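You operate a simulated robot arm through the tools that you are given. There is no shell and no other tool. Be economical: measure what you need, move in short steps, check, and stop when the job is done.

You are at the controls of a simulated two-armed robot. One attempt, no reset.

JOB
On the top of the hall table, fold the blue cloth in half, so that its two long edges meet.

It is judged by the outcome, as a careful person would: the job done as asked, and still so three seconds after it is handed in. It fails if anything else is knocked over, pushed out of place, dropped, spilled or broken. Flat cloth is picked up by pressing the open fingertips on it (5 to 10 N) and closing them slowly along it; thin cloth reads only 2 to 8 mm in the jaws.

ROBOT AND FRAMES
Two 7-joint arms with two-finger parallel grippers on one trunk, on a base that drives. Base frame: it is fixed to the floor where the robot stands at the start and does not move with it; the origin is under the middle of the robot, x ahead of it, y to its left, z up; the surface under the hand at the start is at about z = 0.76. Units: m, degrees, N and s.
The left shoulder is at the start at [0.07, 0.177, 1.02], the right one opposite. With the tool pointing down near the work surface each hand reaches from about 0.3 to 0.74 m from the robot's upright axis, wherever it stands, measured 20 degrees to its own side. Places, roughly: blue cloth [0.5, 0, 0.8]; top of the hall table [0.5, -0.5, 0.8]. Payload 3.43 kg a hand.
The tool frame of a hand sits at the grasp point between the pads (the TCP): z along the fingers, y along the line on which they close. The tips reach 0.03 m beyond it. Largest opening 0.094 m; finger width 0.028, thickness 0.01; the body of the gripper, 0.05 by 0.096 m, starts 0.055 m behind the TCP.
Orientation is that of the tool frame in the base frame, as a unit quaternion [w, x, y, z]. With the fingers straight down and closing along the base's y, the tool's x points along the base's -x, its y along +y and its z along -z.

CONTROLS
- The arms move only by the tool play_rows. It takes "left_series", "right_series" or both (then of equal length, played together; a hand with none holds still); each is a list of rows, each a list of 7 numbers: the gripper command, from -1 (shut) to 1 (fully open), values between in proportion, then the shift along the tool's x, y, z in units of 300 mm (1.0 is 300 mm), then the turn, a rotation vector about the tool's x, y, z in units of 45 degrees (1.0 is 45 degrees). In form: [[claw, x, y, z, wx, wy, wz], ...]. A call has 1 to 8 rows; each row is the pose to reach, as a shift and turn from the pose commanded when the call began, along the tool's axes at that moment. A call with a number of a shift or a turn outside -1 to 1 is refused whole. Each row takes 0.2 s and may step no farther than 0.05 m and 8.6 degrees from the row before; otherwise, or with a gripper value out of range, the whole call is refused. Where a pose cannot be reached the arm comes as near as it can. A force on the tool above 40 N (or 10 N above the force at the start of the call, whichever is more), or a blocked arm, ends the call early, and 0.2 s more pass. Each finger travels about 0.153 m/s and halts on what it meets, pressing with about 38 N; the grip force reading is that of the motor and also rises with nothing between the fingers. The clock runs only during rows and for 0.2 s after the last one: add rows that repeat a pose to give the fingers time. It gives the time, the measured TCP pose, the force on the tool (base axes), the opening and the grip force at its end, in the units of the frame above (readings bear some noise), with the torque about the TCP (base axes, N m) and any sound that the robot's microphone picked up.
- Cameras (640 x 400 px; columns grow to the right, rows downward): "scene" is now at [0.1173, 0.0082, 1.3092]; the picture's right is [0.11, -0.99, -0.00], its down [-0.83, -0.09, -0.55] and it looks along [0.54, 0.06, -0.84] (base axes); focal length 275 px, centre (320, 200). "left" rides on the left gripper at [0.076, -0.014, -0.103] in its tool frame; the picture's right is [0.18, 0.98, 0.00], its down [-0.75, 0.14, -0.64] and it looks along [-0.63, 0.12, 0.77] (tool axes); focal length 243 px, centre (320, 200). "right" rides on the right gripper at [0.076, 0.014, -0.103] in its tool frame; the picture's right is [-0.18, 0.98, 0.00], its down [-0.75, -0.14, -0.64] and it looks along [-0.63, -0.12, 0.77] (tool axes); focal length 243 px, centre (320, 200). There is no depth. A picture from a camera that has moved, and an enlarged one, comes with that camera's place and axes in the base frame and with its lens.
- snapshot(camera): a new picture of that camera. No time passes.
- slide_trunk(by): slides the trunk up (or, below 0, down) by that many m; the arms and the scene camera ride with it, the base frame stays. It gives what a move gives, with no picture.
- drive_base(legs): drives the robot by 1 to 6 legs, each [ahead, turn to the left] in m and degrees, along the robot's own axes; the way and the turn of a leg run together, so that a leg with both is an arc; at most 1.5 m and 180 degrees a leg. The arms and the cameras ride along, it lands a little off, and it stops where it bumps. It gives what a move gives.
- pan_tilt(pan, tilt): turns the head with the scene camera to pan (to the left, within 86 degrees either way) and tilt (down, from -29 to 69), counted from straight ahead of the robot. It gives what a move gives.
- close_up(camera, box): a new picture of the part [left, top, right, bottom] of that camera's present view, enlarged. No time passes.
- finish_job(): hands the job in; it is judged then, once.

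Go step by step. Nothing tells you exact positions but the pictures and the camera data: compare them with the known pose of the tool, close in by small moves and look again before you grip or let go. The budget is 120 turns and 108 pictures, counting those below and the enlarged ones. Unless the task says otherwise, let go and move clear before handing in, and close with one line.

The tools are called after "Emit:" by a JSON object that holds its "fn" and its "kwargs". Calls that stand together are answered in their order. play_rows: Moves the arms, as the interface text tells. Its arguments: {"type":"object","properties":{"left_series":{"type":"array"},"right_series":{"type":"array"}},"required":[]} The other tools are called the same way: slide_trunk (by) slides the trunk up or down; drive_base (legs) drives the base; pan_tilt (pan, tilt) turns the head that bears the scene camera; snapshot (camera) takes a picture; close_up (camera, box) takes an enlarged picture of a part of a camera's view; finish_job () hands the job in.

At the start:

```text
clock: 0.0
left_position: [0.5147, 0.1308, 0.9103]
left_orientation: [-0.001, 0.0, 1.0, -0.002]
left_wrist_force: [-0.2, -0.2, -0.8]
left_moment: [0.03, 0.02, -0.01]
left_opening: 0.0939
left_finger_force: 0.0
right_position: [0.3856, -0.1758, 0.9819]
right_orientation: [0.0, -0.001, 1.0, 0.001]
right_wrist_force: [-0.3, -1.2, 0.2]
right_moment: [-0.02, 0.02, 0.02]
right_opening: 0.094
right_finger_force: 0.0
trunk travel left (down, up): [-0.6, 0.24]
robot x, y, heading: [-0.0011, -0.0013, -0.1]
head pan, tilt: [6.3, 56.8]
```

scene: 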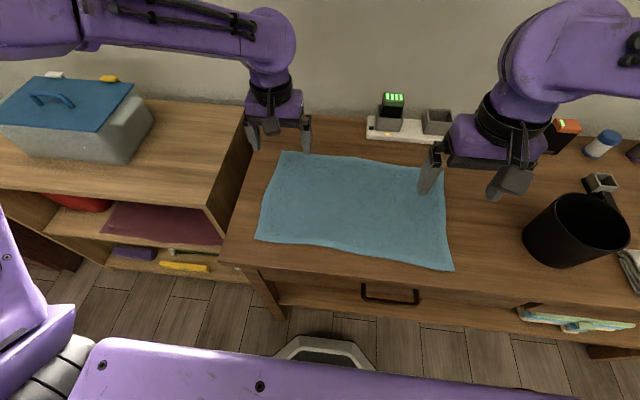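
right: 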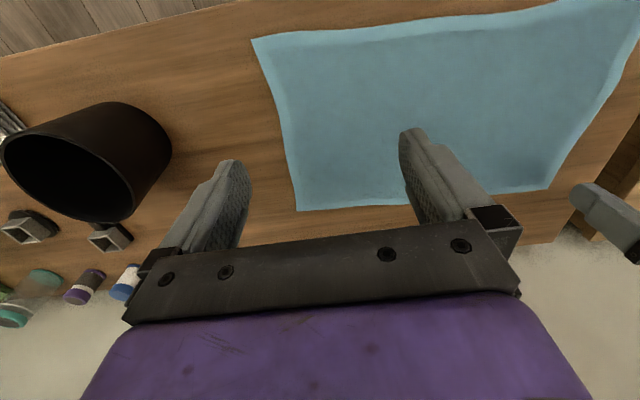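
left: 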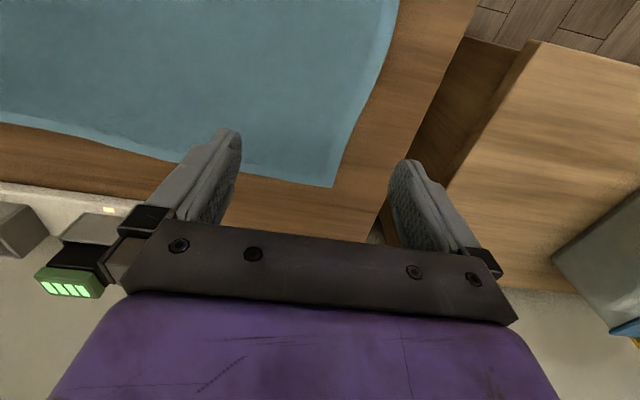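

The blue cloth lies flat with its long edges along y: the near edge is at about x≈0.34, the far edge at x≈0.61, and y runs from about -0.24 to 0.17. I plan to fold the near edge over to the far edge with both hands, so I'll first bring the hands above the near corners and look.

Emit:
{"fn": "play_rows", "kwargs": {"left_series": [[0, 0.13, 0.01, 0, 0, 0, 0], [0, 0.26, 0.02, 0, 0, 0, 0], [0, 0.39, 0.03, 0, 0, 0, 0], [0, 0.523, 0.03, 0.03, 0, 0, 0], [0, 0.523, 0.03, 0.03, 0, 0, 0]], "right_series": [[0, 0.04, -0.03, 0.06, 0, 0, 0], [0, 0.08, -0.06, 0.12, 0, 0, 0], [0, 0.12, -0.09, 0.18, 0, 0, 0], [0, 0.145, -0.1, 0.26, 0, 0, 0], [0, 0.145, -0.1, 0.26, 0, 0, 0]]}}

Emit:
{"fn": "snapshot", "kwargs": {"camera": "scene"}}

Emit:
{"fn": "snapshot", "kwargs": {"camera": "left"}}

Emit:
{"fn": "snapshot", "kwargs": {"camera": "right"}}

```text
clock: 1.2
left_position: [0.3576, 0.1389, 0.8997]
left_orientation: [-0.001, 0.001, 1.0, -0.001]
left_wrist_force: [0.6, -0.7, 0.2]
left_moment: [-0.01, 0.01, -0.01]
left_opening: 0.0468
left_finger_force: 0.1
right_position: [0.3438, -0.2065, 0.9034]
right_orientation: [0.0, -0.001, 1.0, 0.001]
right_wrist_force: [0.5, -0.2, 0.1]
right_moment: [0.02, 0.0, 0.03]
right_opening: 0.0472
right_finger_force: 0.1
trunk travel left (down, up): [-0.6, 0.24]
robot x, y, heading: [-0.0, 0.004, -0.0]
head pan, tilt: [6.3, 56.8]
```

```text
104 pictures are left
camera scene: at [0.1179, 0.0068, 1.3091], right [0.11, -0.99, 0.0], down [-0.83, -0.09, -0.55], along [0.54, 0.06, -0.84], focal length 275 px, centre (320, 200)
```

scene: 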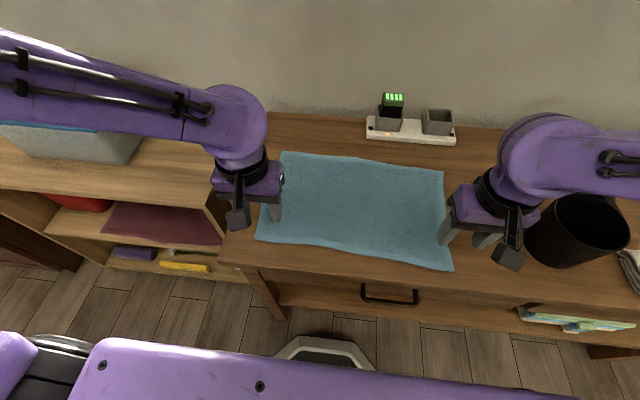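

```text
103 pictures are left
camera left: at [0.2822, 0.1241, 1.0043], right [-0.18, 0.98, 0.0], down [0.75, 0.14, 0.64], along [0.63, 0.12, -0.77], focal length 243 px, centre (320, 200)
```

left: 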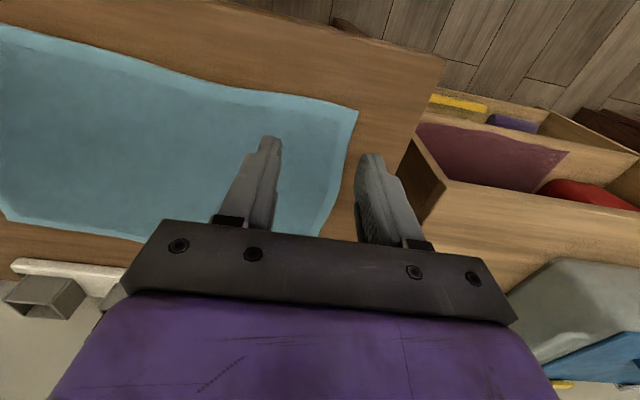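

```text
102 pictures are left
camera right: at [0.2665, -0.1931, 1.0039], right [0.18, 0.98, 0.0], down [0.75, -0.14, 0.64], along [0.63, -0.11, -0.77], focal length 243 px, centre (320, 200)
```

right: 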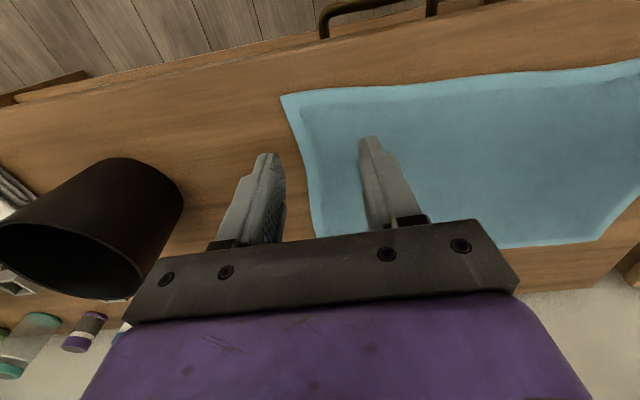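

Both wrist cameras put the near corners at about (0.356, 0.173) and (0.332, -0.240), and the far corners at about (0.611, 0.161) and (0.588, -0.253). Next I'll lower both hands to just above the near edge, near its corners.

Emit:
{"fn": "play_rows", "kwargs": {"left_series": [[0, -0.007, 0, 0.12, 0, 0, 0], [0, -0.013, 0, 0.24, 0, 0, 0], [0, -0.013, 0, 0.31, 0, 0, 0], [0, -0.013, 0, 0.31, 0, 0, 0]], "right_series": [[0, 0.006, 0, 0.12, 0, 0, 0], [0, 0.006, 0, 0.24, 0, 0, 0], [0, 0.006, 0, 0.32, 0, 0, 0], [0, 0.006, 0, 0.32, 0, 0, 0]]}}

Emit:
{"fn": "snapshot", "kwargs": {"camera": "left"}}

Emit:
{"fn": "snapshot", "kwargs": {"camera": "right"}}

```text
clock: 2.2
left_position: [0.3626, 0.1418, 0.8066]
left_orientation: [0.0, 0.0, 1.0, -0.002]
left_wrist_force: [0.2, 0.3, 1.2]
left_moment: [0.01, 0.0, 0.02]
left_opening: 0.0469
left_finger_force: 0.1
right_position: [0.341, -0.2084, 0.8085]
right_orientation: [0.001, -0.001, 1.0, 0.001]
right_wrist_force: [-0.4, -0.7, -0.1]
right_moment: [-0.02, 0.01, -0.01]
right_opening: 0.0469
right_finger_force: 0.0
trunk travel left (down, up): [-0.6, 0.24]
robot x, y, heading: [-0.0035, -0.0014, 0.1]
head pan, tilt: [6.3, 56.8]
```

```text
101 pictures are left
camera left: at [0.2869, 0.1277, 0.9097], right [-0.18, 0.98, 0.0], down [0.75, 0.14, 0.64], along [0.63, 0.12, -0.77], focal length 243 px, centre (320, 200)
```

left: 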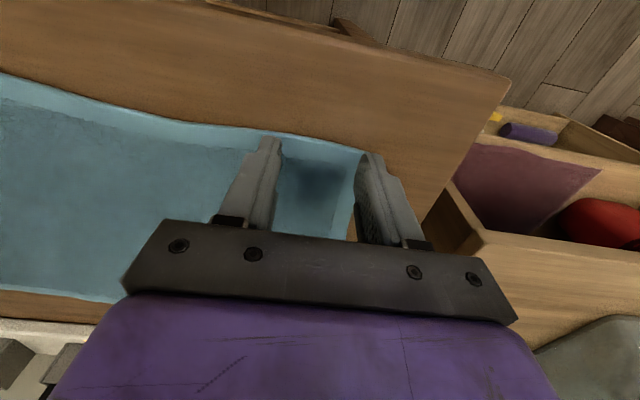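

```text
100 pictures are left
camera right: at [0.264, -0.1945, 0.9099], right [0.18, 0.98, 0.0], down [0.75, -0.14, 0.64], along [0.63, -0.12, -0.77], focal length 243 px, centre (320, 200)
```

right: 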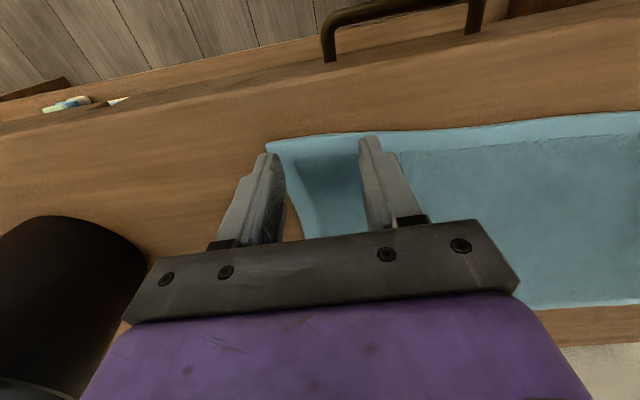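

The fingers sit at the near edge, but the outer ones are right at the side edges of the cloth. I'll shift both about 13 mm inward and 5 mm into the cloth, then lower carefully.

Emit:
{"fn": "play_rows", "kwargs": {"left_series": [[0, -0.017, -0.045, 0, 0, 0, 0], [0, -0.017, -0.045, 0.02, 0, 0, 0], [0, -0.017, -0.045, 0.035, 0, 0, 0], [0, -0.017, -0.045, 0.035, 0, 0, 0]], "right_series": [[0, -0.017, 0.045, 0, 0, 0, 0], [0, -0.017, 0.045, 0.02, 0, 0, 0], [0, -0.017, 0.045, 0.035, 0, 0, 0], [0, -0.017, 0.045, 0.035, 0, 0, 0]]}}

Emit:
{"fn": "close_up", "kwargs": {"camera": "left", "box": [200, 80, 440, 230]}}

Emit:
{"fn": "close_up", "kwargs": {"camera": "right", "box": [200, 80, 440, 230]}}

```text
clock: 3.2
left_position: [0.3671, 0.1269, 0.7965]
left_orientation: [0.0, 0.0, 1.0, -0.002]
left_wrist_force: [0.3, 0.2, 0.2]
left_moment: [0.03, -0.01, 0.02]
left_opening: 0.047
left_finger_force: 0.0
right_position: [0.3457, -0.1917, 0.7983]
right_orientation: [0.001, 0.0, 1.0, 0.001]
right_wrist_force: [-1.0, 0.6, -0.5]
right_moment: [-0.03, -0.01, -0.01]
right_opening: 0.047
right_finger_force: 0.0
trunk travel left (down, up): [-0.6, 0.24]
robot x, y, heading: [0.0025, -0.0023, -0.4]
head pan, tilt: [6.3, 56.8]
```

```text
2.67 times, centred on (320, 155) of left
camera zoom: at [0.2916, 0.1129, 0.8995], right [-0.18, 0.98, 0.0], down [0.75, 0.14, 0.64], along [0.63, 0.12, -0.77], focal length 647 px, centre (320, 320)
```

zoom: 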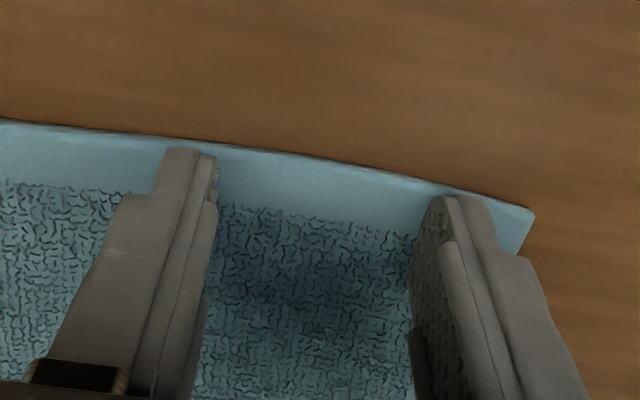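

```text
2.67 times, centred on (320, 155) of right
camera zoom: at [0.2685, -0.1782, 0.9], right [0.18, 0.98, 0.0], down [0.75, -0.14, 0.64], along [0.63, -0.12, -0.77], focal length 647 px, centre (320, 320)
```

zoom: 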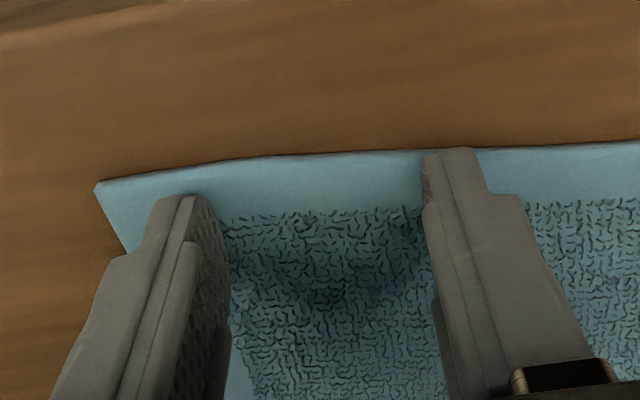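

The fingertips are well placed just inside the near edge. I'll press down gently.

Emit:
{"fn": "play_rows", "kwargs": {"left_series": [[0, 0, 0, 0.007, 0, 0, 0], [0, 0, 0, 0.014, 0, 0, 0], [0, 0, 0, 0.02, 0, 0, 0], [0, 0, 0, 0.02, 0, 0, 0]], "right_series": [[0, 0, 0, 0.01, 0, 0, 0], [0, 0, 0, 0.018, 0, 0, 0], [0, 0, 0, 0.026, 0, 0, 0], [0, 0, 0, 0.026, 0, 0, 0]]}}

```text
clock: 4.2
left_position: [0.3663, 0.1278, 0.7925]
left_orientation: [0.002, 0.0, 1.0, -0.001]
left_wrist_force: [5.0, 0.7, 17.1]
left_moment: [0.11, -0.17, -0.01]
left_opening: 0.0472
left_finger_force: 0.1
right_position: [0.3468, -0.1918, 0.7919]
right_orientation: [0.003, 0.0, 1.0, 0.001]
right_wrist_force: [-1.6, -1.5, 20.0]
right_moment: [-0.16, -0.01, 0.02]
right_opening: 0.0467
right_finger_force: 0.0
trunk travel left (down, up): [-0.6, 0.24]
robot x, y, heading: [-0.0003, 0.0016, 0.0]
head pan, tilt: [6.3, 56.8]
```

Contact is a bit firm at 17–20 N, so I'll ease off by about a millimetre. Then I'll close the fingers slowly along the cloth.

Emit:
{"fn": "play_rows", "kwargs": {"left_series": [[0, 0, 0, -0.0037, 0, 0, 0], [-0.14, 0, 0, -0.0037, 0, 0, 0], [-0.28, 0, 0, -0.0037, 0, 0, 0], [-0.42, 0, 0, -0.0037, 0, 0, 0], [-0.56, 0, 0, -0.0037, 0, 0, 0], [-0.7, 0, 0, -0.0037, 0, 0, 0], [-0.84, 0, 0, -0.0037, 0, 0, 0], [-1, 0, 0, -0.0037, 0, 0, 0]], "right_series": [[0, 0, 0, -0.0045, 0, 0, 0], [-0.14, 0, 0, -0.0045, 0, 0, 0], [-0.28, 0, 0, -0.0045, 0, 0, 0], [-0.42, 0, 0, -0.0045, 0, 0, 0], [-0.56, 0, 0, -0.0045, 0, 0, 0], [-0.7, 0, 0, -0.0045, 0, 0, 0], [-0.84, 0, 0, -0.0045, 0, 0, 0], [-1, 0, 0, -0.0045, 0, 0, 0]]}}

Emit:
{"fn": "close_up", "kwargs": {"camera": "left", "box": [200, 80, 440, 230]}}

Emit:
{"fn": "close_up", "kwargs": {"camera": "right", "box": [200, 80, 440, 230]}}

```text
clock: 6.0
left_position: [0.3657, 0.1273, 0.7927]
left_orientation: [0.001, 0.0, 1.0, -0.002]
left_wrist_force: [-0.8, -16.3, 13.9]
left_moment: [-0.48, -0.02, -0.06]
left_opening: 0.0045
left_finger_force: 37.8
right_position: [0.3455, -0.1917, 0.7922]
right_orientation: [0.002, -0.001, 1.0, 0.002]
right_wrist_force: [0.5, 16.7, 10.6]
right_moment: [0.49, -0.07, 0.19]
right_opening: 0.0041
right_finger_force: 37.6
trunk travel left (down, up): [-0.6, 0.24]
robot x, y, heading: [0.0033, 0.0031, -0.1]
head pan, tilt: [6.3, 56.8]
```

```text
2.67 times, centred on (320, 155) of left
camera zoom: at [0.2899, 0.1127, 0.8959], right [-0.18, 0.98, -0.01], down [0.75, 0.14, 0.64], along [0.63, 0.11, -0.77], focal length 647 px, centre (320, 320)
```

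zoom: 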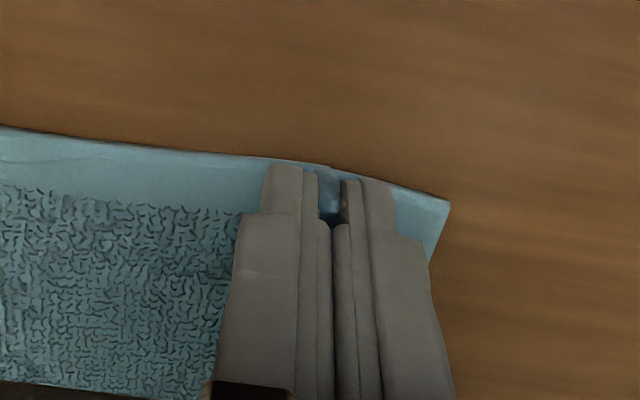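

```text
2.67 times, centred on (320, 155) of right
camera zoom: at [0.2685, -0.1779, 0.8946], right [0.18, 0.98, 0.0], down [0.75, -0.14, 0.64], along [0.63, -0.12, -0.76], focal length 647 px, centre (320, 320)
```

zoom: 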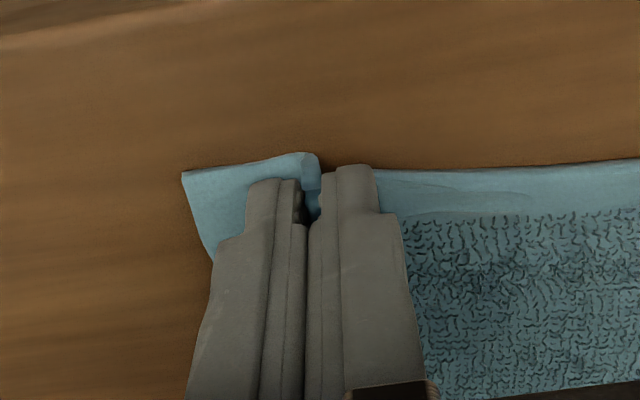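

Both hands read about 4 mm of cloth in the jaws. The cloth is stretched between them, so I'll lift a little and bring the hands slightly together to relieve it.

Emit:
{"fn": "play_rows", "kwargs": {"left_series": [[-1, 0, -0.015, -0.02, 0, 0, 0], [-1, -0.02, -0.03, -0.06, 0, 0, 0], [-1, -0.04, -0.03, -0.12, 0, 0, 0], [-1, -0.08, -0.03, -0.18, 0, 0, 0], [-1, -0.08, -0.03, -0.18, 0, 0, 0]], "right_series": [[-1, 0, 0.015, -0.02, 0, 0, 0], [-1, -0.02, 0.03, -0.06, 0, 0, 0], [-1, -0.04, 0.03, -0.12, 0, 0, 0], [-1, -0.08, 0.03, -0.18, 0, 0, 0], [-1, -0.08, 0.03, -0.18, 0, 0, 0]]}}

Emit:
{"fn": "snapshot", "kwargs": {"camera": "scene"}}

Emit:
{"fn": "snapshot", "kwargs": {"camera": "left"}}

Emit:
{"fn": "snapshot", "kwargs": {"camera": "right"}}

```text
clock: 7.2
left_position: [0.3918, 0.1184, 0.8451]
left_orientation: [-0.001, -0.001, 1.0, -0.001]
left_wrist_force: [-1.1, -1.4, -0.2]
left_moment: [-0.05, -0.02, -0.03]
left_opening: 0.0041
left_finger_force: 37.6
right_position: [0.3707, -0.185, 0.8444]
right_orientation: [0.0, -0.001, 1.0, 0.001]
right_wrist_force: [0.0, 2.1, 0.2]
right_moment: [0.1, -0.01, 0.07]
right_opening: 0.0039
right_finger_force: 38.3
trunk travel left (down, up): [-0.6, 0.24]
robot x, y, heading: [-0.0017, 0.002, -0.1]
head pan, tilt: [6.3, 56.8]
```

```text
95 pictures are left
camera scene: at [0.1174, 0.0082, 1.3092], right [0.11, -0.99, 0.0], down [-0.83, -0.09, -0.55], along [0.54, 0.06, -0.84], focal length 275 px, centre (320, 200)
```

scene: 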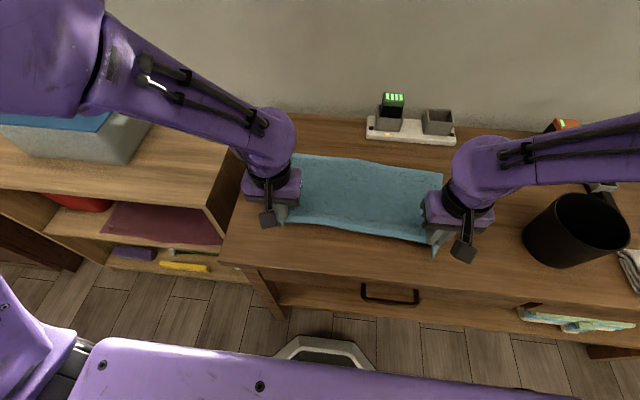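

```text
94 pictures are left
camera left: at [0.3162, 0.1036, 0.9491], right [-0.18, 0.98, 0.0], down [0.75, 0.14, 0.64], along [0.63, 0.12, -0.77], focal length 243 px, centre (320, 200)
```

left: 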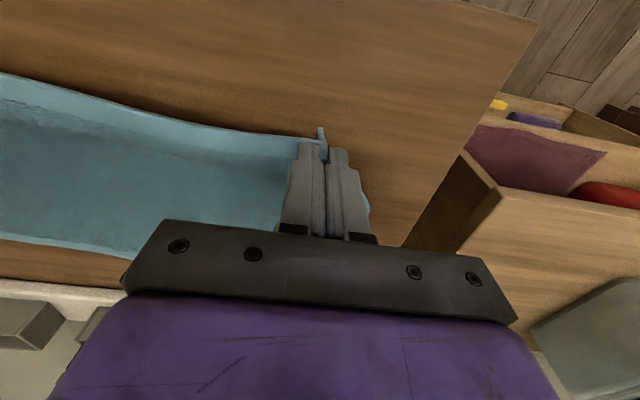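

```text
93 pictures are left
camera right: at [0.2943, -0.1719, 0.9468], right [0.18, 0.98, 0.0], down [0.75, -0.14, 0.64], along [0.63, -0.12, -0.77], focal length 243 px, centre (320, 200)
```

right: 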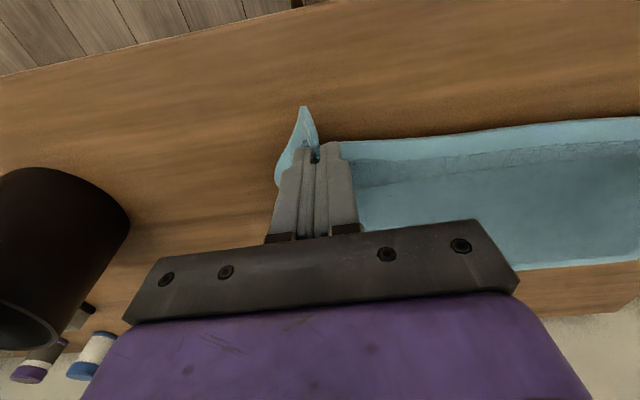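

The cloth is held securely and the rest stays in place. Next I'll carry the edge in an arc over the fold line at x≈0.47, tilting the hands slightly toward the wall.

Emit:
{"fn": "play_rows", "kwargs": {"left_series": [[-1, -0.093, -0.005, -0.1, 0, 0, 0], [-1, -0.2, -0.01, -0.16, 0, 0, 0], [-1, -0.307, -0.017, -0.183, 0, 0, 0], [-1, -0.417, -0.023, -0.167, 0, 0.1, 0], [-1, -0.517, -0.028, -0.117, 0, 0.25, 0], [-1, -0.6, -0.033, -0.05, 0, 0.4, 0], [-1, -0.6, -0.033, -0.05, 0, 0.4, 0]], "right_series": [[-1, -0.093, -0.005, -0.1, 0, 0, 0], [-1, -0.2, -0.01, -0.16, 0, 0, 0], [-1, -0.307, -0.017, -0.183, 0, 0, 0], [-1, -0.417, -0.023, -0.167, 0, 0.1, 0], [-1, -0.517, -0.028, -0.117, 0, 0.25, 0], [-1, -0.6, -0.033, -0.05, 0, 0.4, 0], [-1, -0.6, -0.033, -0.05, 0, 0.4, 0]]}}

Emit:
{"fn": "snapshot", "kwargs": {"camera": "scene"}}

Emit:
{"fn": "snapshot", "kwargs": {"camera": "left"}}

Emit:
{"fn": "snapshot", "kwargs": {"camera": "right"}}

```text
clock: 8.8
left_position: [0.5685, 0.1065, 0.8653]
left_orientation: [-0.157, 0.0, 0.988, -0.002]
left_wrist_force: [-0.1, -0.6, 0.5]
left_moment: [-0.03, -0.03, 0.0]
left_opening: 0.0043
left_finger_force: 37.8
right_position: [0.5466, -0.1924, 0.8621]
right_orientation: [-0.156, -0.001, 0.988, 0.001]
right_wrist_force: [-0.1, 0.1, 0.4]
right_moment: [0.05, -0.02, 0.02]
right_opening: 0.0038
right_finger_force: 38.0
trunk travel left (down, up): [-0.6, 0.24]
robot x, y, heading: [-0.0008, 0.0007, 0.1]
head pan, tilt: [6.3, 56.8]
```

```text
92 pictures are left
camera scene: at [0.1144, 0.0082, 1.3095], right [0.11, -0.99, 0.0], down [-0.83, -0.09, -0.55], along [0.55, 0.06, -0.84], focal length 275 px, centre (320, 200)
```

scene: 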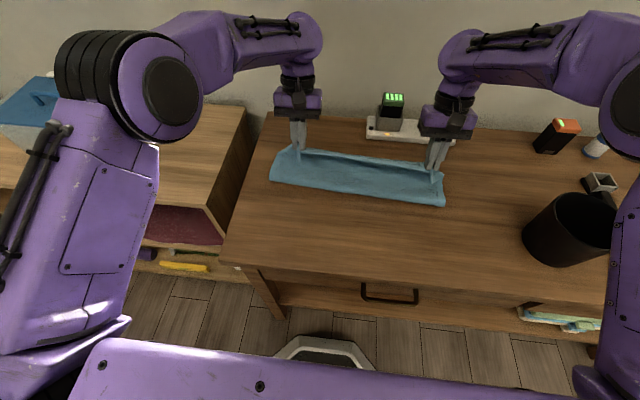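

```text
91 pictures are left
camera left: at [0.5299, 0.0912, 0.9865], right [-0.17, 0.98, 0.05], down [0.92, 0.14, 0.38], along [0.36, 0.12, -0.92], focal length 243 px, centre (320, 200)
```

left: 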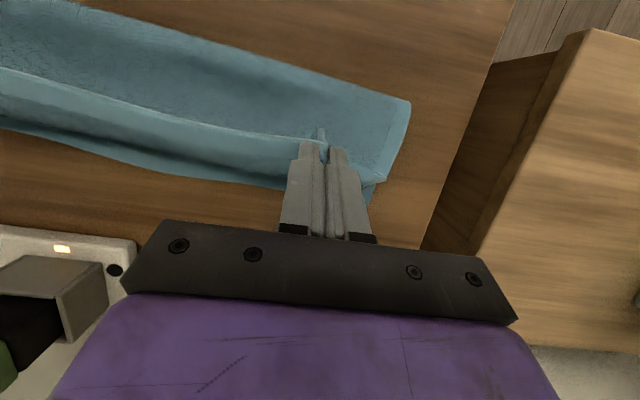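

```text
90 pictures are left
camera right: at [0.5043, -0.1803, 0.9827], right [0.17, 0.98, -0.06], down [0.91, -0.14, 0.38], along [0.37, -0.12, -0.92], focal length 243 px, centre (320, 200)
```

right: 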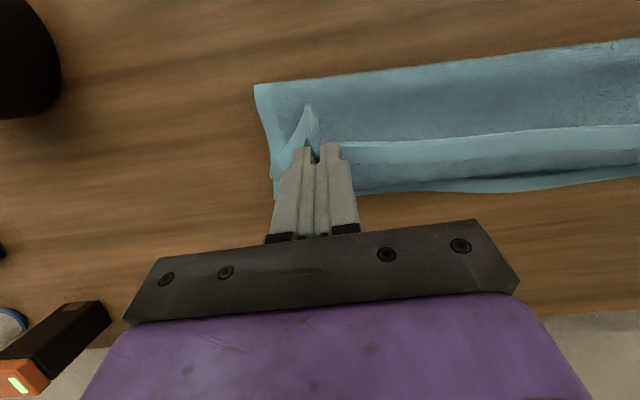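

The near edge has crossed over and the far edge hasn't moved. I'll lay the carried edge down on the far edge now with a bit more tilt, staying clear of the charger.

Emit:
{"fn": "play_rows", "kwargs": {"left_series": [[-1, -0.07, 0, 0.02, 0, 0.08, 0], [-1, -0.14, 0, 0.05, 0, 0.17, 0], [-1, -0.19, 0.004, 0.09, 0, 0.26, 0], [-1, -0.224, 0.008, 0.13, 0, 0.33, 0], [-1, -0.224, 0.008, 0.13, 0, 0.33, 0]], "right_series": [[-1, -0.07, 0, 0.02, 0, 0.08, 0], [-1, -0.14, -0.01, 0.05, 0, 0.17, 0], [-1, -0.19, -0.02, 0.08, 0, 0.26, 0], [-1, -0.221, -0.025, 0.12, 0, 0.33, 0], [-1, -0.221, -0.025, 0.12, 0, 0.33, 0]]}}

Emit:
{"fn": "close_up", "kwargs": {"camera": "scene", "box": [230, 80, 486, 240]}}

Emit:
{"fn": "snapshot", "kwargs": {"camera": "left"}}

Emit:
{"fn": "snapshot", "kwargs": {"camera": "right"}}

```text
clock: 10.1
left_position: [0.5801, 0.1276, 0.8037]
left_orientation: [-0.283, 0.002, 0.959, -0.011]
left_wrist_force: [-0.2, -23.1, 3.3]
left_moment: [-0.64, -0.01, 0.32]
left_opening: 0.0043
left_finger_force: 37.6
left hand out of reach, approached as far as the arm can: row 2, 3, 4, 5
right_position: [0.5893, -0.1973, 0.802]
right_orientation: [-0.281, -0.002, 0.96, 0.01]
right_wrist_force: [-1.8, 24.9, 4.3]
right_moment: [0.85, 0.07, -0.17]
right_opening: 0.0039
right_finger_force: 38.0
right hand out of reach, approached as far as the arm can: row 4, 5
trunk travel left (down, up): [-0.6, 0.24]
robot x, y, heading: [-0.0017, -0.0005, -0.2]
head pan, tilt: [6.3, 56.8]
stopped in row 5 (left hand): the force on the tool passed its limit at 41 N (the readings are from after the stop); the commanded pose is now the measured one
```

```text
2.50 times, centred on (358, 160) of scene
camera zoom: at [0.1168, 0.0081, 1.3093], right [0.11, -0.99, 0.0], down [-0.83, -0.09, -0.55], along [0.54, 0.06, -0.84], focal length 687 px, centre (225, 300)
```

zoom: 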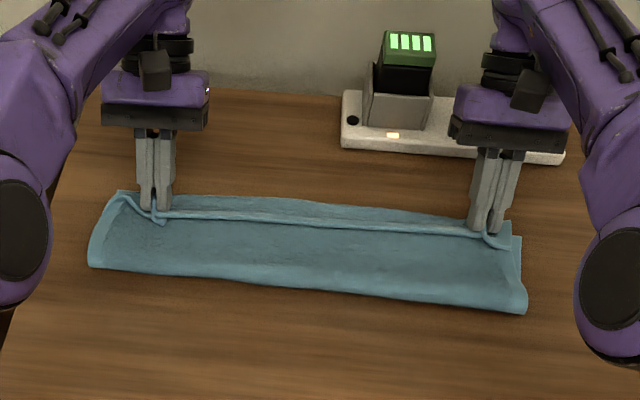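

```text
88 pictures are left
camera left: at [0.573, 0.1149, 0.9317], right [-0.16, 0.98, 0.08], down [0.98, 0.15, 0.13], along [0.11, 0.1, -0.99], focal length 243 px, centre (320, 200)
```

left: 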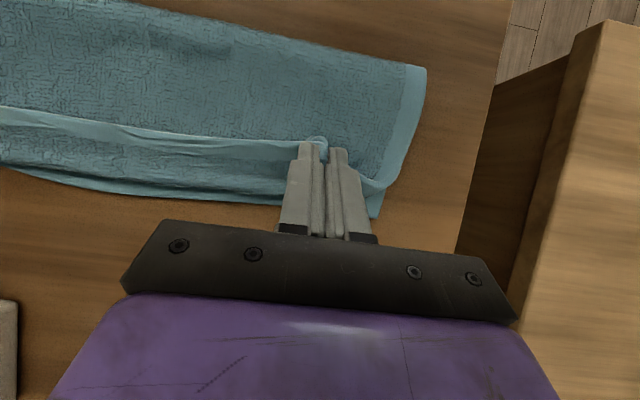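

```text
87 pictures are left
camera right: at [0.5803, -0.1871, 0.9296], right [0.16, 0.98, -0.08], down [0.98, -0.15, 0.13], along [0.12, -0.1, -0.99], focal length 243 px, centre (320, 200)
```

right: 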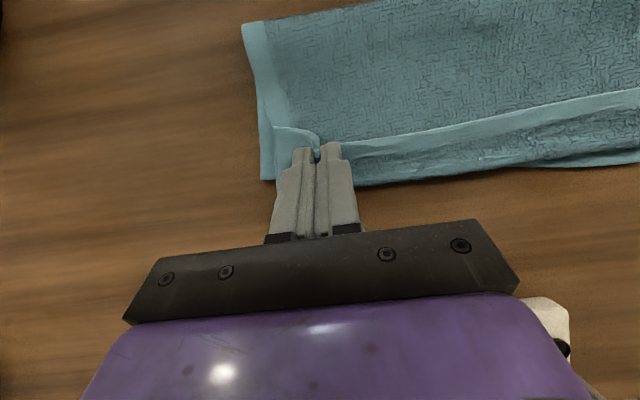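

The left hand ran out of reach because of the tilt and drifted outward, stretching the cloth. I'll reduce the tilt, bring the left hand back in, and move it forward to the far edge.

Emit:
{"fn": "play_rows", "kwargs": {"left_series": [[-1, 0, -0.04, -0.04, 0, -0.16, 0], [-1, -0.04, -0.07, -0.07, 0, -0.33, 0], [-1, -0.07, -0.072, -0.075, 0, -0.5, 0], [-1, -0.092, -0.072, -0.046, 0, -0.5, 0], [-1, -0.092, -0.072, -0.046, 0, -0.5, 0]], "right_series": [[-1, 0, 0, -0.02, 0, -0.1, 0], [-1, -0.01, 0, -0.02, 0, -0.2, 0], [-1, -0.015, 0, -0.02, 0, -0.25, 0], [-1, -0.015, 0, 0, 0, -0.25, 0], [-1, -0.015, 0, 0, 0, -0.25, 0]]}}

Emit:
{"fn": "close_up", "kwargs": {"camera": "scene", "box": [230, 80, 486, 240]}}

Emit:
{"fn": "snapshot", "kwargs": {"camera": "left"}}

Emit:
{"fn": "snapshot", "kwargs": {"camera": "right"}}

```text
clock: 11.2
left_position: [0.6125, 0.1083, 0.8007]
left_orientation: [-0.09, 0.0, 0.996, -0.007]
left_wrist_force: [0.9, -4.3, 8.5]
left_moment: [-0.15, -0.01, 0.02]
left_opening: 0.0044
left_finger_force: 38.4
right_position: [0.6217, -0.201, 0.8028]
right_orientation: [-0.186, -0.001, 0.983, 0.006]
right_wrist_force: [-0.8, 5.4, 0.8]
right_moment: [0.2, 0.01, 0.03]
right_opening: 0.0039
right_finger_force: 38.2
right hand out of reach, approached as far as the arm can: row 1, 2, 3, 4, 5
trunk travel left (down, up): [-0.6, 0.24]
robot x, y, heading: [0.002, -0.0011, -0.1]
head pan, tilt: [6.3, 56.8]
```

```text
2.50 times, centred on (358, 160) of scene
camera zoom: at [0.1161, 0.0081, 1.3094], right [0.11, -0.99, 0.0], down [-0.83, -0.09, -0.55], along [0.55, 0.06, -0.84], focal length 687 px, centre (225, 300)
```

zoom: 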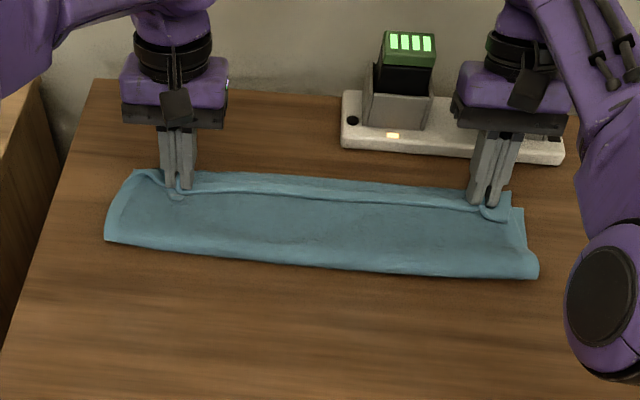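

```text
85 pictures are left
camera left: at [0.5563, 0.0955, 0.9156], right [-0.18, 0.98, 0.02], down [0.85, 0.15, 0.5], along [0.49, 0.11, -0.87], focal length 243 px, centre (320, 200)
```

left: 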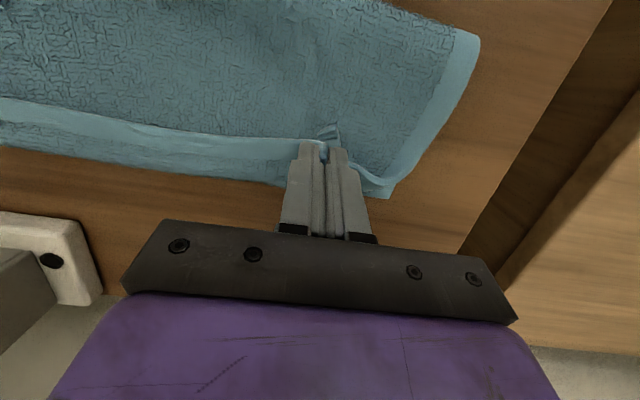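

```text
84 pictures are left
camera right: at [0.588, -0.1877, 0.9264], right [0.17, 0.98, -0.06], down [0.94, -0.15, 0.32], along [0.31, -0.11, -0.95], focal length 243 px, centre (320, 200)
```

right: 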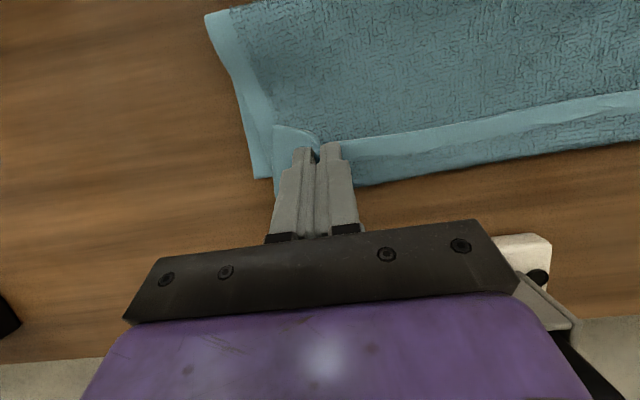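

The carried edge now lies along the far edge, though the whole cloth slid forward slightly, which is harmless. I'll open the fingers slowly and lift straight back to see how it settles.

Emit:
{"fn": "play_rows", "kwargs": {"left_series": [[-0.7, 0, 0, 0, 0, 0, 0], [-0.4, 0, 0, 0, 0, 0, 0], [-0.2, 0, 0, 0, 0, 0, 0], [-0.2, 0, 0, -0.06, 0, 0, 0], [-0.2, 0, 0, -0.15, 0, 0, 0], [-0.2, 0, 0, -0.3, 0, 0, 0]], "right_series": [[-0.7, 0, 0, 0, 0, 0, 0], [-0.4, 0, 0, 0, 0, 0, 0], [-0.2, 0, 0, 0, 0, 0, 0], [-0.2, 0.02, 0, -0.06, 0, 0, 0], [-0.2, 0.04, 0, -0.15, 0, 0, 0], [-0.2, 0.06, 0, -0.3, 0, 0, 0]]}}

Emit:
{"fn": "close_up", "kwargs": {"camera": "scene", "box": [230, 80, 486, 240]}}

Emit:
{"fn": "snapshot", "kwargs": {"camera": "left"}}

Emit:
{"fn": "snapshot", "kwargs": {"camera": "right"}}

```text
clock: 12.7
left_position: [0.6308, 0.1091, 0.8861]
left_orientation: [-0.089, 0.0, 0.996, -0.006]
left_wrist_force: [-0.9, 0.0, -0.1]
left_moment: [0.0, -0.03, 0.0]
left_opening: 0.0376
left_finger_force: 0.1
right_position: [0.6232, -0.2096, 0.8916]
right_orientation: [-0.186, -0.001, 0.983, 0.006]
right_wrist_force: [0.4, 0.1, -0.3]
right_moment: [0.01, -0.06, 0.02]
right_opening: 0.0378
right_finger_force: 0.2
right hand out of reach, approached as far as the arm can: row 6
trunk travel left (down, up): [-0.6, 0.24]
robot x, y, heading: [0.0005, 0.0019, 0.1]
head pan, tilt: [6.3, 56.8]
```

```text
2.50 times, centred on (358, 160) of scene
camera zoom: at [0.1159, 0.0084, 1.3092], right [0.11, -0.99, 0.0], down [-0.83, -0.09, -0.55], along [0.55, 0.06, -0.84], focal length 687 px, centre (225, 300)
```

zoom: 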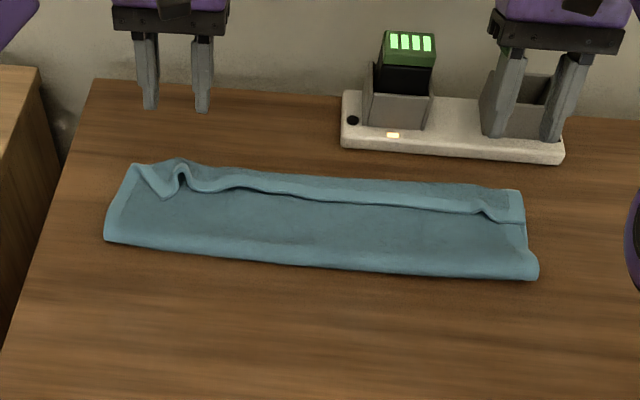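

```text
82 pictures are left
camera left: at [0.5754, 0.0964, 1.0019], right [-0.18, 0.98, 0.02], down [0.86, 0.15, 0.49], along [0.48, 0.11, -0.87], focal length 243 px, centre (320, 200)
```

left: 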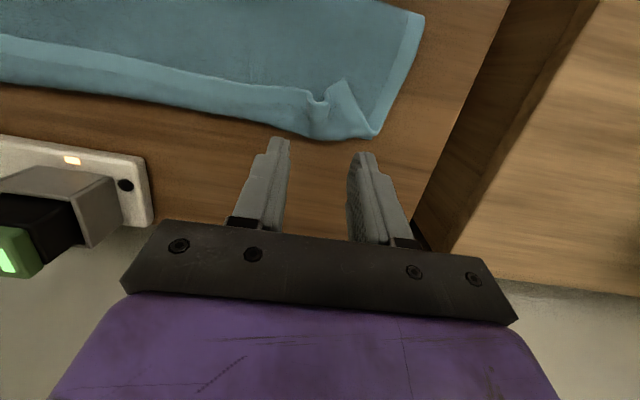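

```text
81 pictures are left
camera right: at [0.5895, -0.1962, 1.0136], right [0.17, 0.98, -0.06], down [0.94, -0.15, 0.32], along [0.31, -0.11, -0.95], focal length 243 px, centre (320, 200)
```

right: 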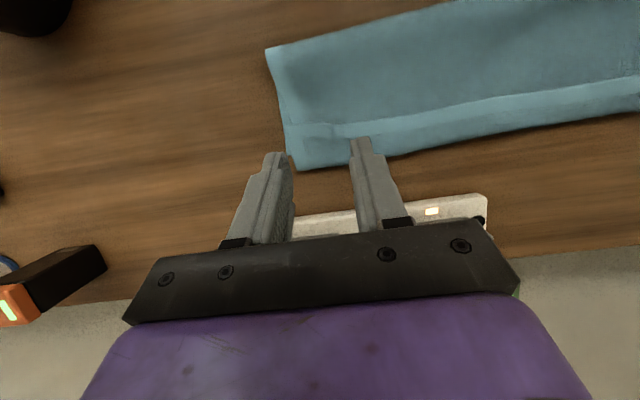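

The cloth is folded, but the far edge zone shows a lip. I'll raise the hands out of the way and zoom in to see it.

Emit:
{"fn": "play_rows", "kwargs": {"left_series": [[0, 0.1, 0, -0.1, 0, -0.1, 0], [0, 0.2, 0, -0.2, 0, -0.22, 0], [0, 0.3, 0, -0.25, 0, -0.22, 0]], "right_series": [[0, 0.1, 0, -0.1, 0, -0.15, 0], [0, 0.2, 0, -0.2, 0, -0.3, 0], [0, 0.3, 0, -0.25, 0, -0.47, 0]]}}

Emit:
{"fn": "close_up", "kwargs": {"camera": "scene", "box": [265, 125, 361, 185]}}

Emit:
{"fn": "close_up", "kwargs": {"camera": "scene", "box": [360, 135, 456, 195]}}

Emit:
{"fn": "snapshot", "kwargs": {"camera": "left"}}

Emit:
{"fn": "snapshot", "kwargs": {"camera": "right"}}

```text
clock: 13.4
left_position: [0.5541, 0.1131, 0.9796]
left_orientation: [-0.003, -0.001, 1.0, -0.006]
left_wrist_force: [-0.4, -0.4, -0.2]
left_moment: [-0.02, -0.04, 0.01]
left_opening: 0.047
left_finger_force: 0.0
right_position: [0.6626, -0.203, 1.0194]
right_orientation: [-0.002, 0.001, 1.0, 0.006]
right_wrist_force: [-0.4, 0.2, 0.1]
right_moment: [-0.03, -0.01, -0.02]
right_opening: 0.047
right_finger_force: 0.0
right hand out of reach, approached as far as the arm can: row 1, 2, 3
trunk travel left (down, up): [-0.6, 0.24]
robot x, y, heading: [0.0023, -0.0042, 0.1]
head pan, tilt: [6.3, 56.8]
```

```text
6.67 times, centred on (313, 155) of scene
camera zoom: at [0.1161, 0.0086, 1.3092], right [0.11, -0.99, 0.0], down [-0.83, -0.09, -0.55], along [0.55, 0.06, -0.84], focal length 1833 px, centre (367, 500)
```

zoom: 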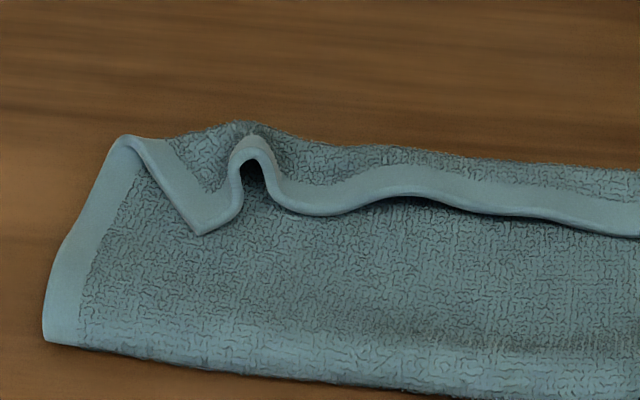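

```text
6.67 times, centred on (408, 165) of scene
camera zoom: at [0.1161, 0.0086, 1.3092], right [0.11, -0.99, 0.0], down [-0.83, -0.09, -0.55], along [0.55, 0.06, -0.84], focal length 1833 px, centre (-267, 433)
```

zoom: 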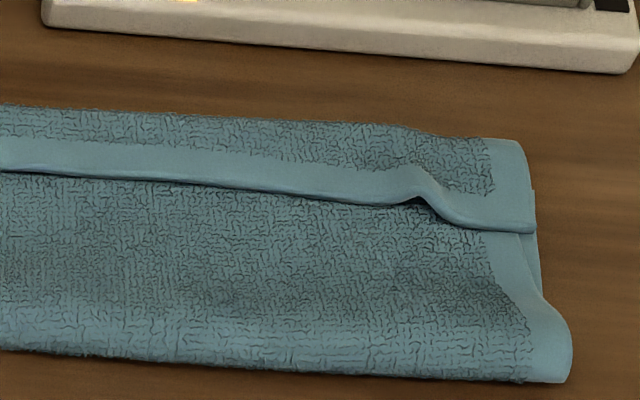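

```text
78 pictures are left
camera left: at [0.4792, 0.0997, 1.0826], right [-0.19, 0.98, -0.01], down [0.76, 0.15, 0.64], along [0.63, 0.11, -0.77], focal length 243 px, centre (320, 200)
```

left: 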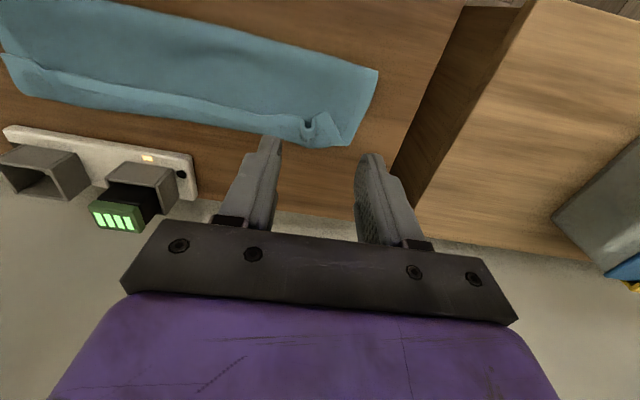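

```text
77 pictures are left
camera right: at [0.5862, -0.1906, 1.1219], right [0.19, 0.98, 0.01], down [0.76, -0.15, 0.64], along [0.63, -0.11, -0.77], focal length 243 px, centre (320, 200)
```

right: 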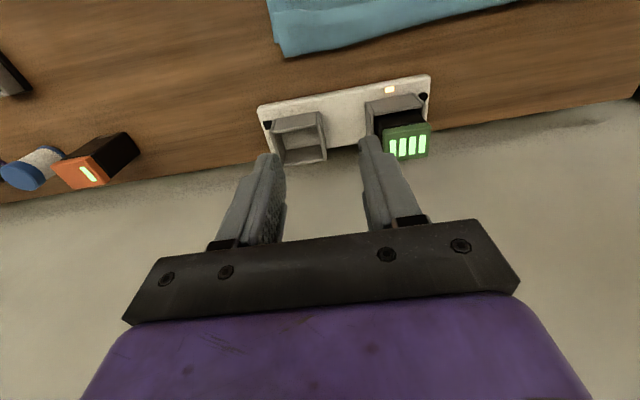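

The upper layer's edge has rolled back into a lip about 2–3 cm wide, so I need to regrasp it and lay it again with the cloth taut. First I'll settle the right arm, which had reach trouble, and lean both hands back toward the robot.

Emit:
{"fn": "play_rows", "kwargs": {"left_series": [[0, 0, 0, 0, 0, -0.18, 0], [0, 0, 0, 0, 0, -0.36, 0], [0, 0, 0, 0, 0, -0.54, 0], [0, 0, 0, 0, 0, -0.54, 0]], "right_series": [[0, 0.05, 0, 0, 0, -0.18, 0], [0, 0.1, 0, 0, 0, -0.36, 0], [0, 0.15, 0, 0, 0, -0.54, 0], [0, 0.15, 0, 0, 0, -0.54, 0]]}}

Emit:
{"fn": "snapshot", "kwargs": {"camera": "scene"}}

```text
clock: 14.4
left_position: [0.5539, 0.1106, 0.9783]
left_orientation: [0.207, -0.002, 0.978, -0.006]
left_wrist_force: [-0.3, -1.1, -0.3]
left_moment: [0.0, 0.0, 0.01]
left_opening: 0.0471
left_finger_force: 0.1
right_position: [0.7331, -0.1969, 1.0609]
right_orientation: [0.209, 0.001, 0.978, 0.006]
right_wrist_force: [-0.3, 0.1, 0.1]
right_moment: [-0.01, -0.03, 0.04]
right_opening: 0.0469
right_finger_force: 0.1
right hand out of reach, approached as far as the arm can: row 1, 2, 3, 4
trunk travel left (down, up): [-0.6, 0.24]
robot x, y, heading: [-0.0006, 0.0032, -0.1]
head pan, tilt: [6.3, 56.8]
```

```text
76 pictures are left
camera scene: at [0.1178, 0.0082, 1.3091], right [0.11, -0.99, 0.0], down [-0.83, -0.09, -0.55], along [0.54, 0.06, -0.84], focal length 275 px, centre (320, 200)
```

scene: 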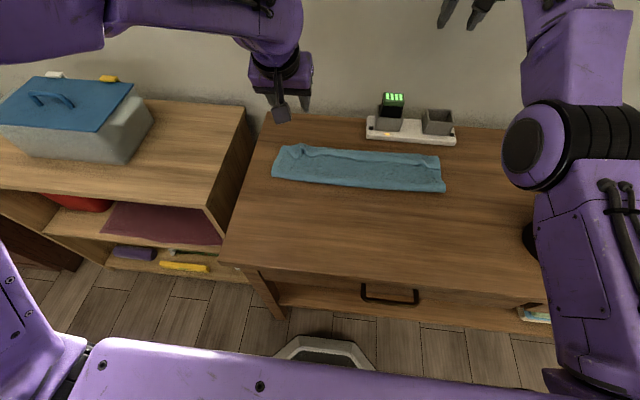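

The right arm is stretching out instead of following its commands, as though held against a joint limit. I'll pull it back toward the robot at height, with no turning, and see whether it follows.

Emit:
{"fn": "play_rows", "kwargs": {"right_series": [[0, 0.1, 0, 0, 0, 0, 0], [0, 0.2, 0, 0, 0, 0, 0], [0, 0.3, 0, 0, 0, 0, 0], [0, 0.4, 0, 0, 0, 0, 0], [0, 0.4, 0, 0, 0, 0, 0]]}}

Emit:
{"fn": "snapshot", "kwargs": {"camera": "scene"}}

```text
clock: 15.7
left_position: [0.5532, 0.1111, 0.9785]
left_orientation: [0.207, -0.003, 0.978, -0.006]
left_wrist_force: [-0.4, 0.5, 0.0]
left_moment: [-0.01, 0.01, 0.03]
left_opening: 0.0468
left_finger_force: 0.1
right_position: [0.7336, -0.1888, 1.0558]
right_orientation: [0.208, 0.003, 0.978, 0.005]
right_wrist_force: [-0.7, 0.3, -0.2]
right_moment: [0.03, -0.02, -0.02]
right_opening: 0.047
right_finger_force: 0.1
right hand out of reach, approached as far as the arm can: row 1, 2, 3, 4, 5
trunk travel left (down, up): [-0.6, 0.24]
robot x, y, heading: [0.0013, 0.0011, -0.0]
head pan, tilt: [6.3, 56.8]
```

```text
75 pictures are left
camera scene: at [0.1172, 0.0079, 1.3092], right [0.11, -0.99, 0.0], down [-0.83, -0.09, -0.55], along [0.54, 0.06, -0.84], focal length 275 px, centre (320, 200)
```

scene: 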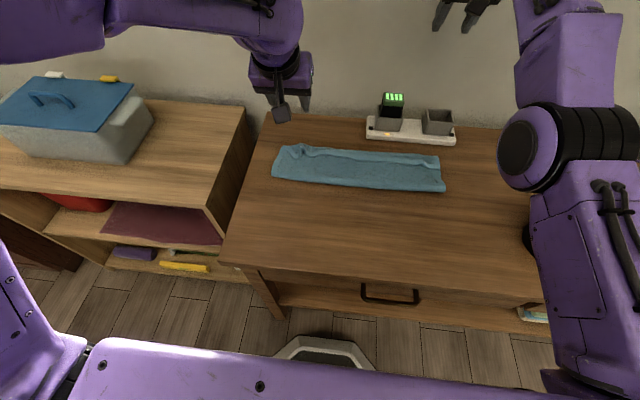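

The arm is stuck in a local configuration. I'll try moving it outward and up instead, where there is free space.

Emit:
{"fn": "play_rows", "kwargs": {"right_series": [[0, 0.0, -0.12, -0.05, 0, 0, 0], [0, 0.0, -0.24, -0.1, 0, 0, 0], [0, 0.0, -0.36, -0.15, 0, 0, 0], [0, 0, -0.48, -0.2, 0, 0, 0], [0, 0, -0.48, -0.2, 0, 0, 0]]}}

Emit:
{"fn": "snapshot", "kwargs": {"camera": "scene"}}

```text
clock: 16.9
left_position: [0.5541, 0.1126, 0.9781]
left_orientation: [0.206, -0.002, 0.978, -0.007]
left_wrist_force: [-0.6, -0.3, -0.6]
left_moment: [0.01, 0.02, 0.02]
left_opening: 0.0469
left_finger_force: 0.1
right_position: [0.7081, -0.3283, 1.1091]
right_orientation: [0.208, 0.001, 0.978, 0.005]
right_wrist_force: [0.3, -0.3, 0.5]
right_moment: [0.0, -0.01, -0.03]
right_opening: 0.0469
right_finger_force: 0.2
right hand out of reach, approached as far as the arm can: row 1, 2
trunk travel left (down, up): [-0.6, 0.24]
robot x, y, heading: [0.0004, 0.0011, -0.2]
head pan, tilt: [6.3, 56.8]
```

```text
74 pictures are left
camera scene: at [0.1178, 0.0092, 1.3091], right [0.11, -0.99, 0.0], down [-0.83, -0.09, -0.55], along [0.54, 0.06, -0.84], focal length 275 px, centre (320, 200)
```

scene: 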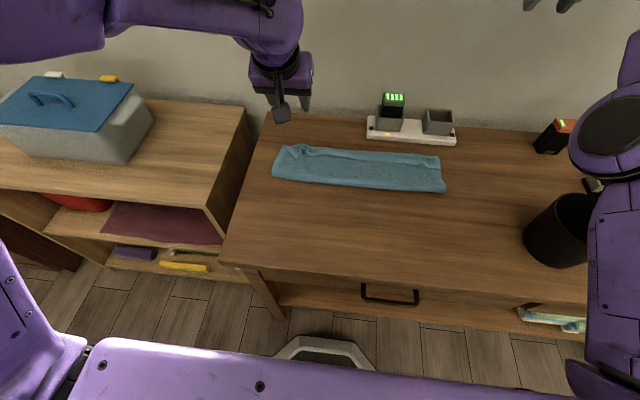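

That freed it: the last rows were reachable. Next I'll bring it back toward the robot at this height.

Emit:
{"fn": "play_rows", "kwargs": {"right_series": [[0, 0.1, 0, -0.05, 0, 0, 0], [0, 0.2, 0, -0.1, 0, 0, 0], [0, 0.3, 0.0, -0.14, 0, 0, 0], [0, 0.42, 0.0, -0.18, 0, 0, 0], [0, 0.55, 0.0, -0.23, 0, 0, 0], [0, 0.55, 0.0, -0.23, 0, 0, 0]]}}

Emit:
{"fn": "snapshot", "kwargs": {"camera": "scene"}}

```text
clock: 18.2
left_position: [0.5542, 0.1127, 0.9783]
left_orientation: [0.207, -0.003, 0.978, -0.006]
left_wrist_force: [-0.5, 1.0, 1.1]
left_moment: [-0.02, -0.01, 0.04]
left_opening: 0.0472
left_finger_force: 0.1
right_position: [0.6573, -0.3498, 1.1933]
right_orientation: [0.207, 0.002, 0.978, 0.005]
right_wrist_force: [-0.5, 0.8, -0.7]
right_moment: [0.01, 0.01, 0.02]
right_opening: 0.047
right_finger_force: 0.3
right hand out of reach, approached as far as the arm can: row 1, 2, 3, 4, 5, 6
trunk travel left (down, up): [-0.6, 0.24]
robot x, y, heading: [0.0019, -0.0002, -0.2]
head pan, tilt: [6.3, 56.8]
```

```text
73 pictures are left
camera scene: at [0.118, 0.0081, 1.3091], right [0.11, -0.99, 0.0], down [-0.83, -0.09, -0.55], along [0.54, 0.06, -0.84], focal length 275 px, centre (320, 200)
```

scene: 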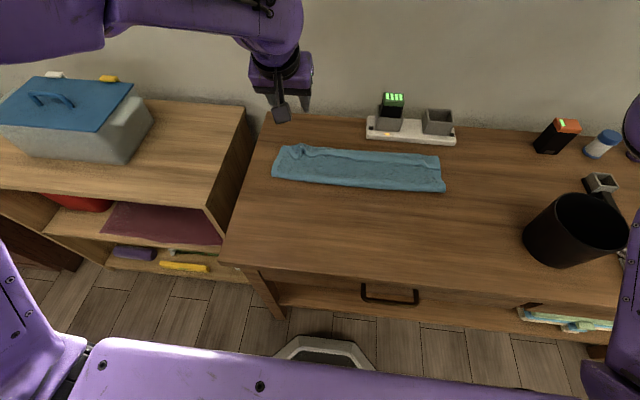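

I'll pan the head right to see the right arm's posture.

Emit:
{"fn": "pan_tilt", "kwargs": {"pan": -35, "tilt": 30}}

Emit:
{"fn": "snapshot", "kwargs": {"camera": "scene"}}

```text
clock: 19.3
left_position: [0.5547, 0.1113, 0.978]
left_orientation: [0.205, -0.001, 0.979, -0.008]
left_wrist_force: [-0.6, 0.1, 0.2]
left_moment: [0.0, 0.0, 0.0]
left_opening: 0.0468
left_finger_force: 0.0
right_position: [0.6566, -0.3499, 1.1931]
right_orientation: [0.208, 0.003, 0.978, 0.005]
right_wrist_force: [0.0, 0.3, -0.2]
right_moment: [0.0, 0.02, 0.02]
right_opening: 0.047
right_finger_force: 0.1
trunk travel left (down, up): [-0.6, 0.24]
robot x, y, heading: [-0.0021, 0.0005, -0.2]
head pan, tilt: [-35.0, 30.0]
```

```text
72 pictures are left
camera scene: at [0.1218, -0.0514, 1.3474], right [-0.57, -0.82, 0.0], down [-0.41, 0.29, -0.87], along [0.71, -0.5, -0.5], focal length 275 px, centre (320, 200)
```

scene: 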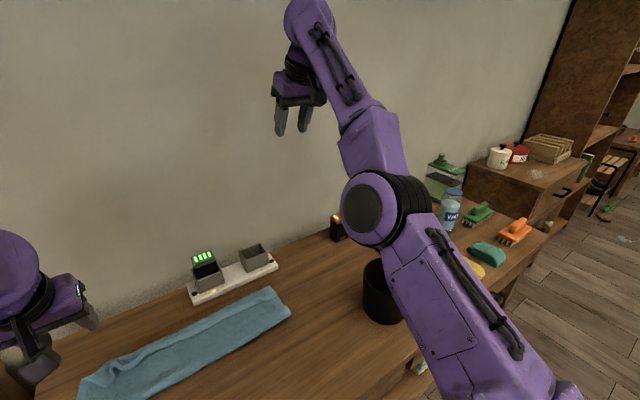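

The right elbow looks bent the wrong way and locked. I'll swing the hand outward and up through free space to extend it, then bring it back in.

Emit:
{"fn": "play_rows", "kwargs": {"right_series": [[0, -0.025, -0.125, -0.057, 0, 0, 0], [0, -0.05, -0.25, -0.114, 0, 0, 0], [0, -0.075, -0.375, -0.171, 0, 0, 0], [0, -0.1, -0.5, -0.228, 0, 0, 0], [0, -0.125, -0.625, -0.285, 0, 0, 0], [0, -0.15, -0.75, -0.343, 0, 0, 0], [0, -0.175, -0.875, -0.4, 0, 0, 0], [0, -0.2, -1.0, -0.457, 0, 0, 0]]}}

Emit:
{"fn": "snapshot", "kwargs": {"camera": "scene"}}

```text
clock: 21.1
left_position: [0.5529, 0.1109, 0.9788]
left_orientation: [0.207, -0.002, 0.978, -0.006]
left_wrist_force: [0.1, 0.1, -0.3]
left_moment: [0.01, -0.03, -0.05]
left_opening: 0.0472
left_finger_force: 0.0
right_position: [0.5571, -0.528, 1.2266]
right_orientation: [0.209, 0.003, 0.978, 0.005]
right_wrist_force: [0.2, 0.2, 0.0]
right_moment: [-0.01, 0.0, 0.03]
right_opening: 0.0474
right_finger_force: 0.1
right hand out of reach, approached as far as the arm can: row 1, 2, 3, 4, 5, 6, 7, 8
trunk travel left (down, up): [-0.6, 0.24]
robot x, y, heading: [0.0018, 0.0019, -0.2]
head pan, tilt: [-35.0, 30.0]
```

```text
71 pictures are left
camera scene: at [0.1202, -0.0524, 1.3476], right [-0.57, -0.82, 0.0], down [-0.41, 0.29, -0.87], along [0.71, -0.5, -0.5], focal length 275 px, centre (320, 200)
```

scene: 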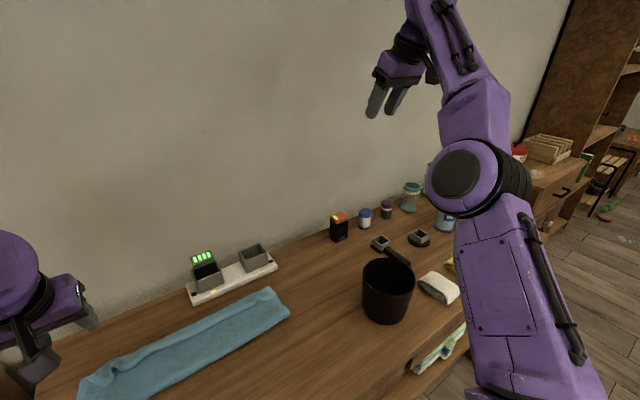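

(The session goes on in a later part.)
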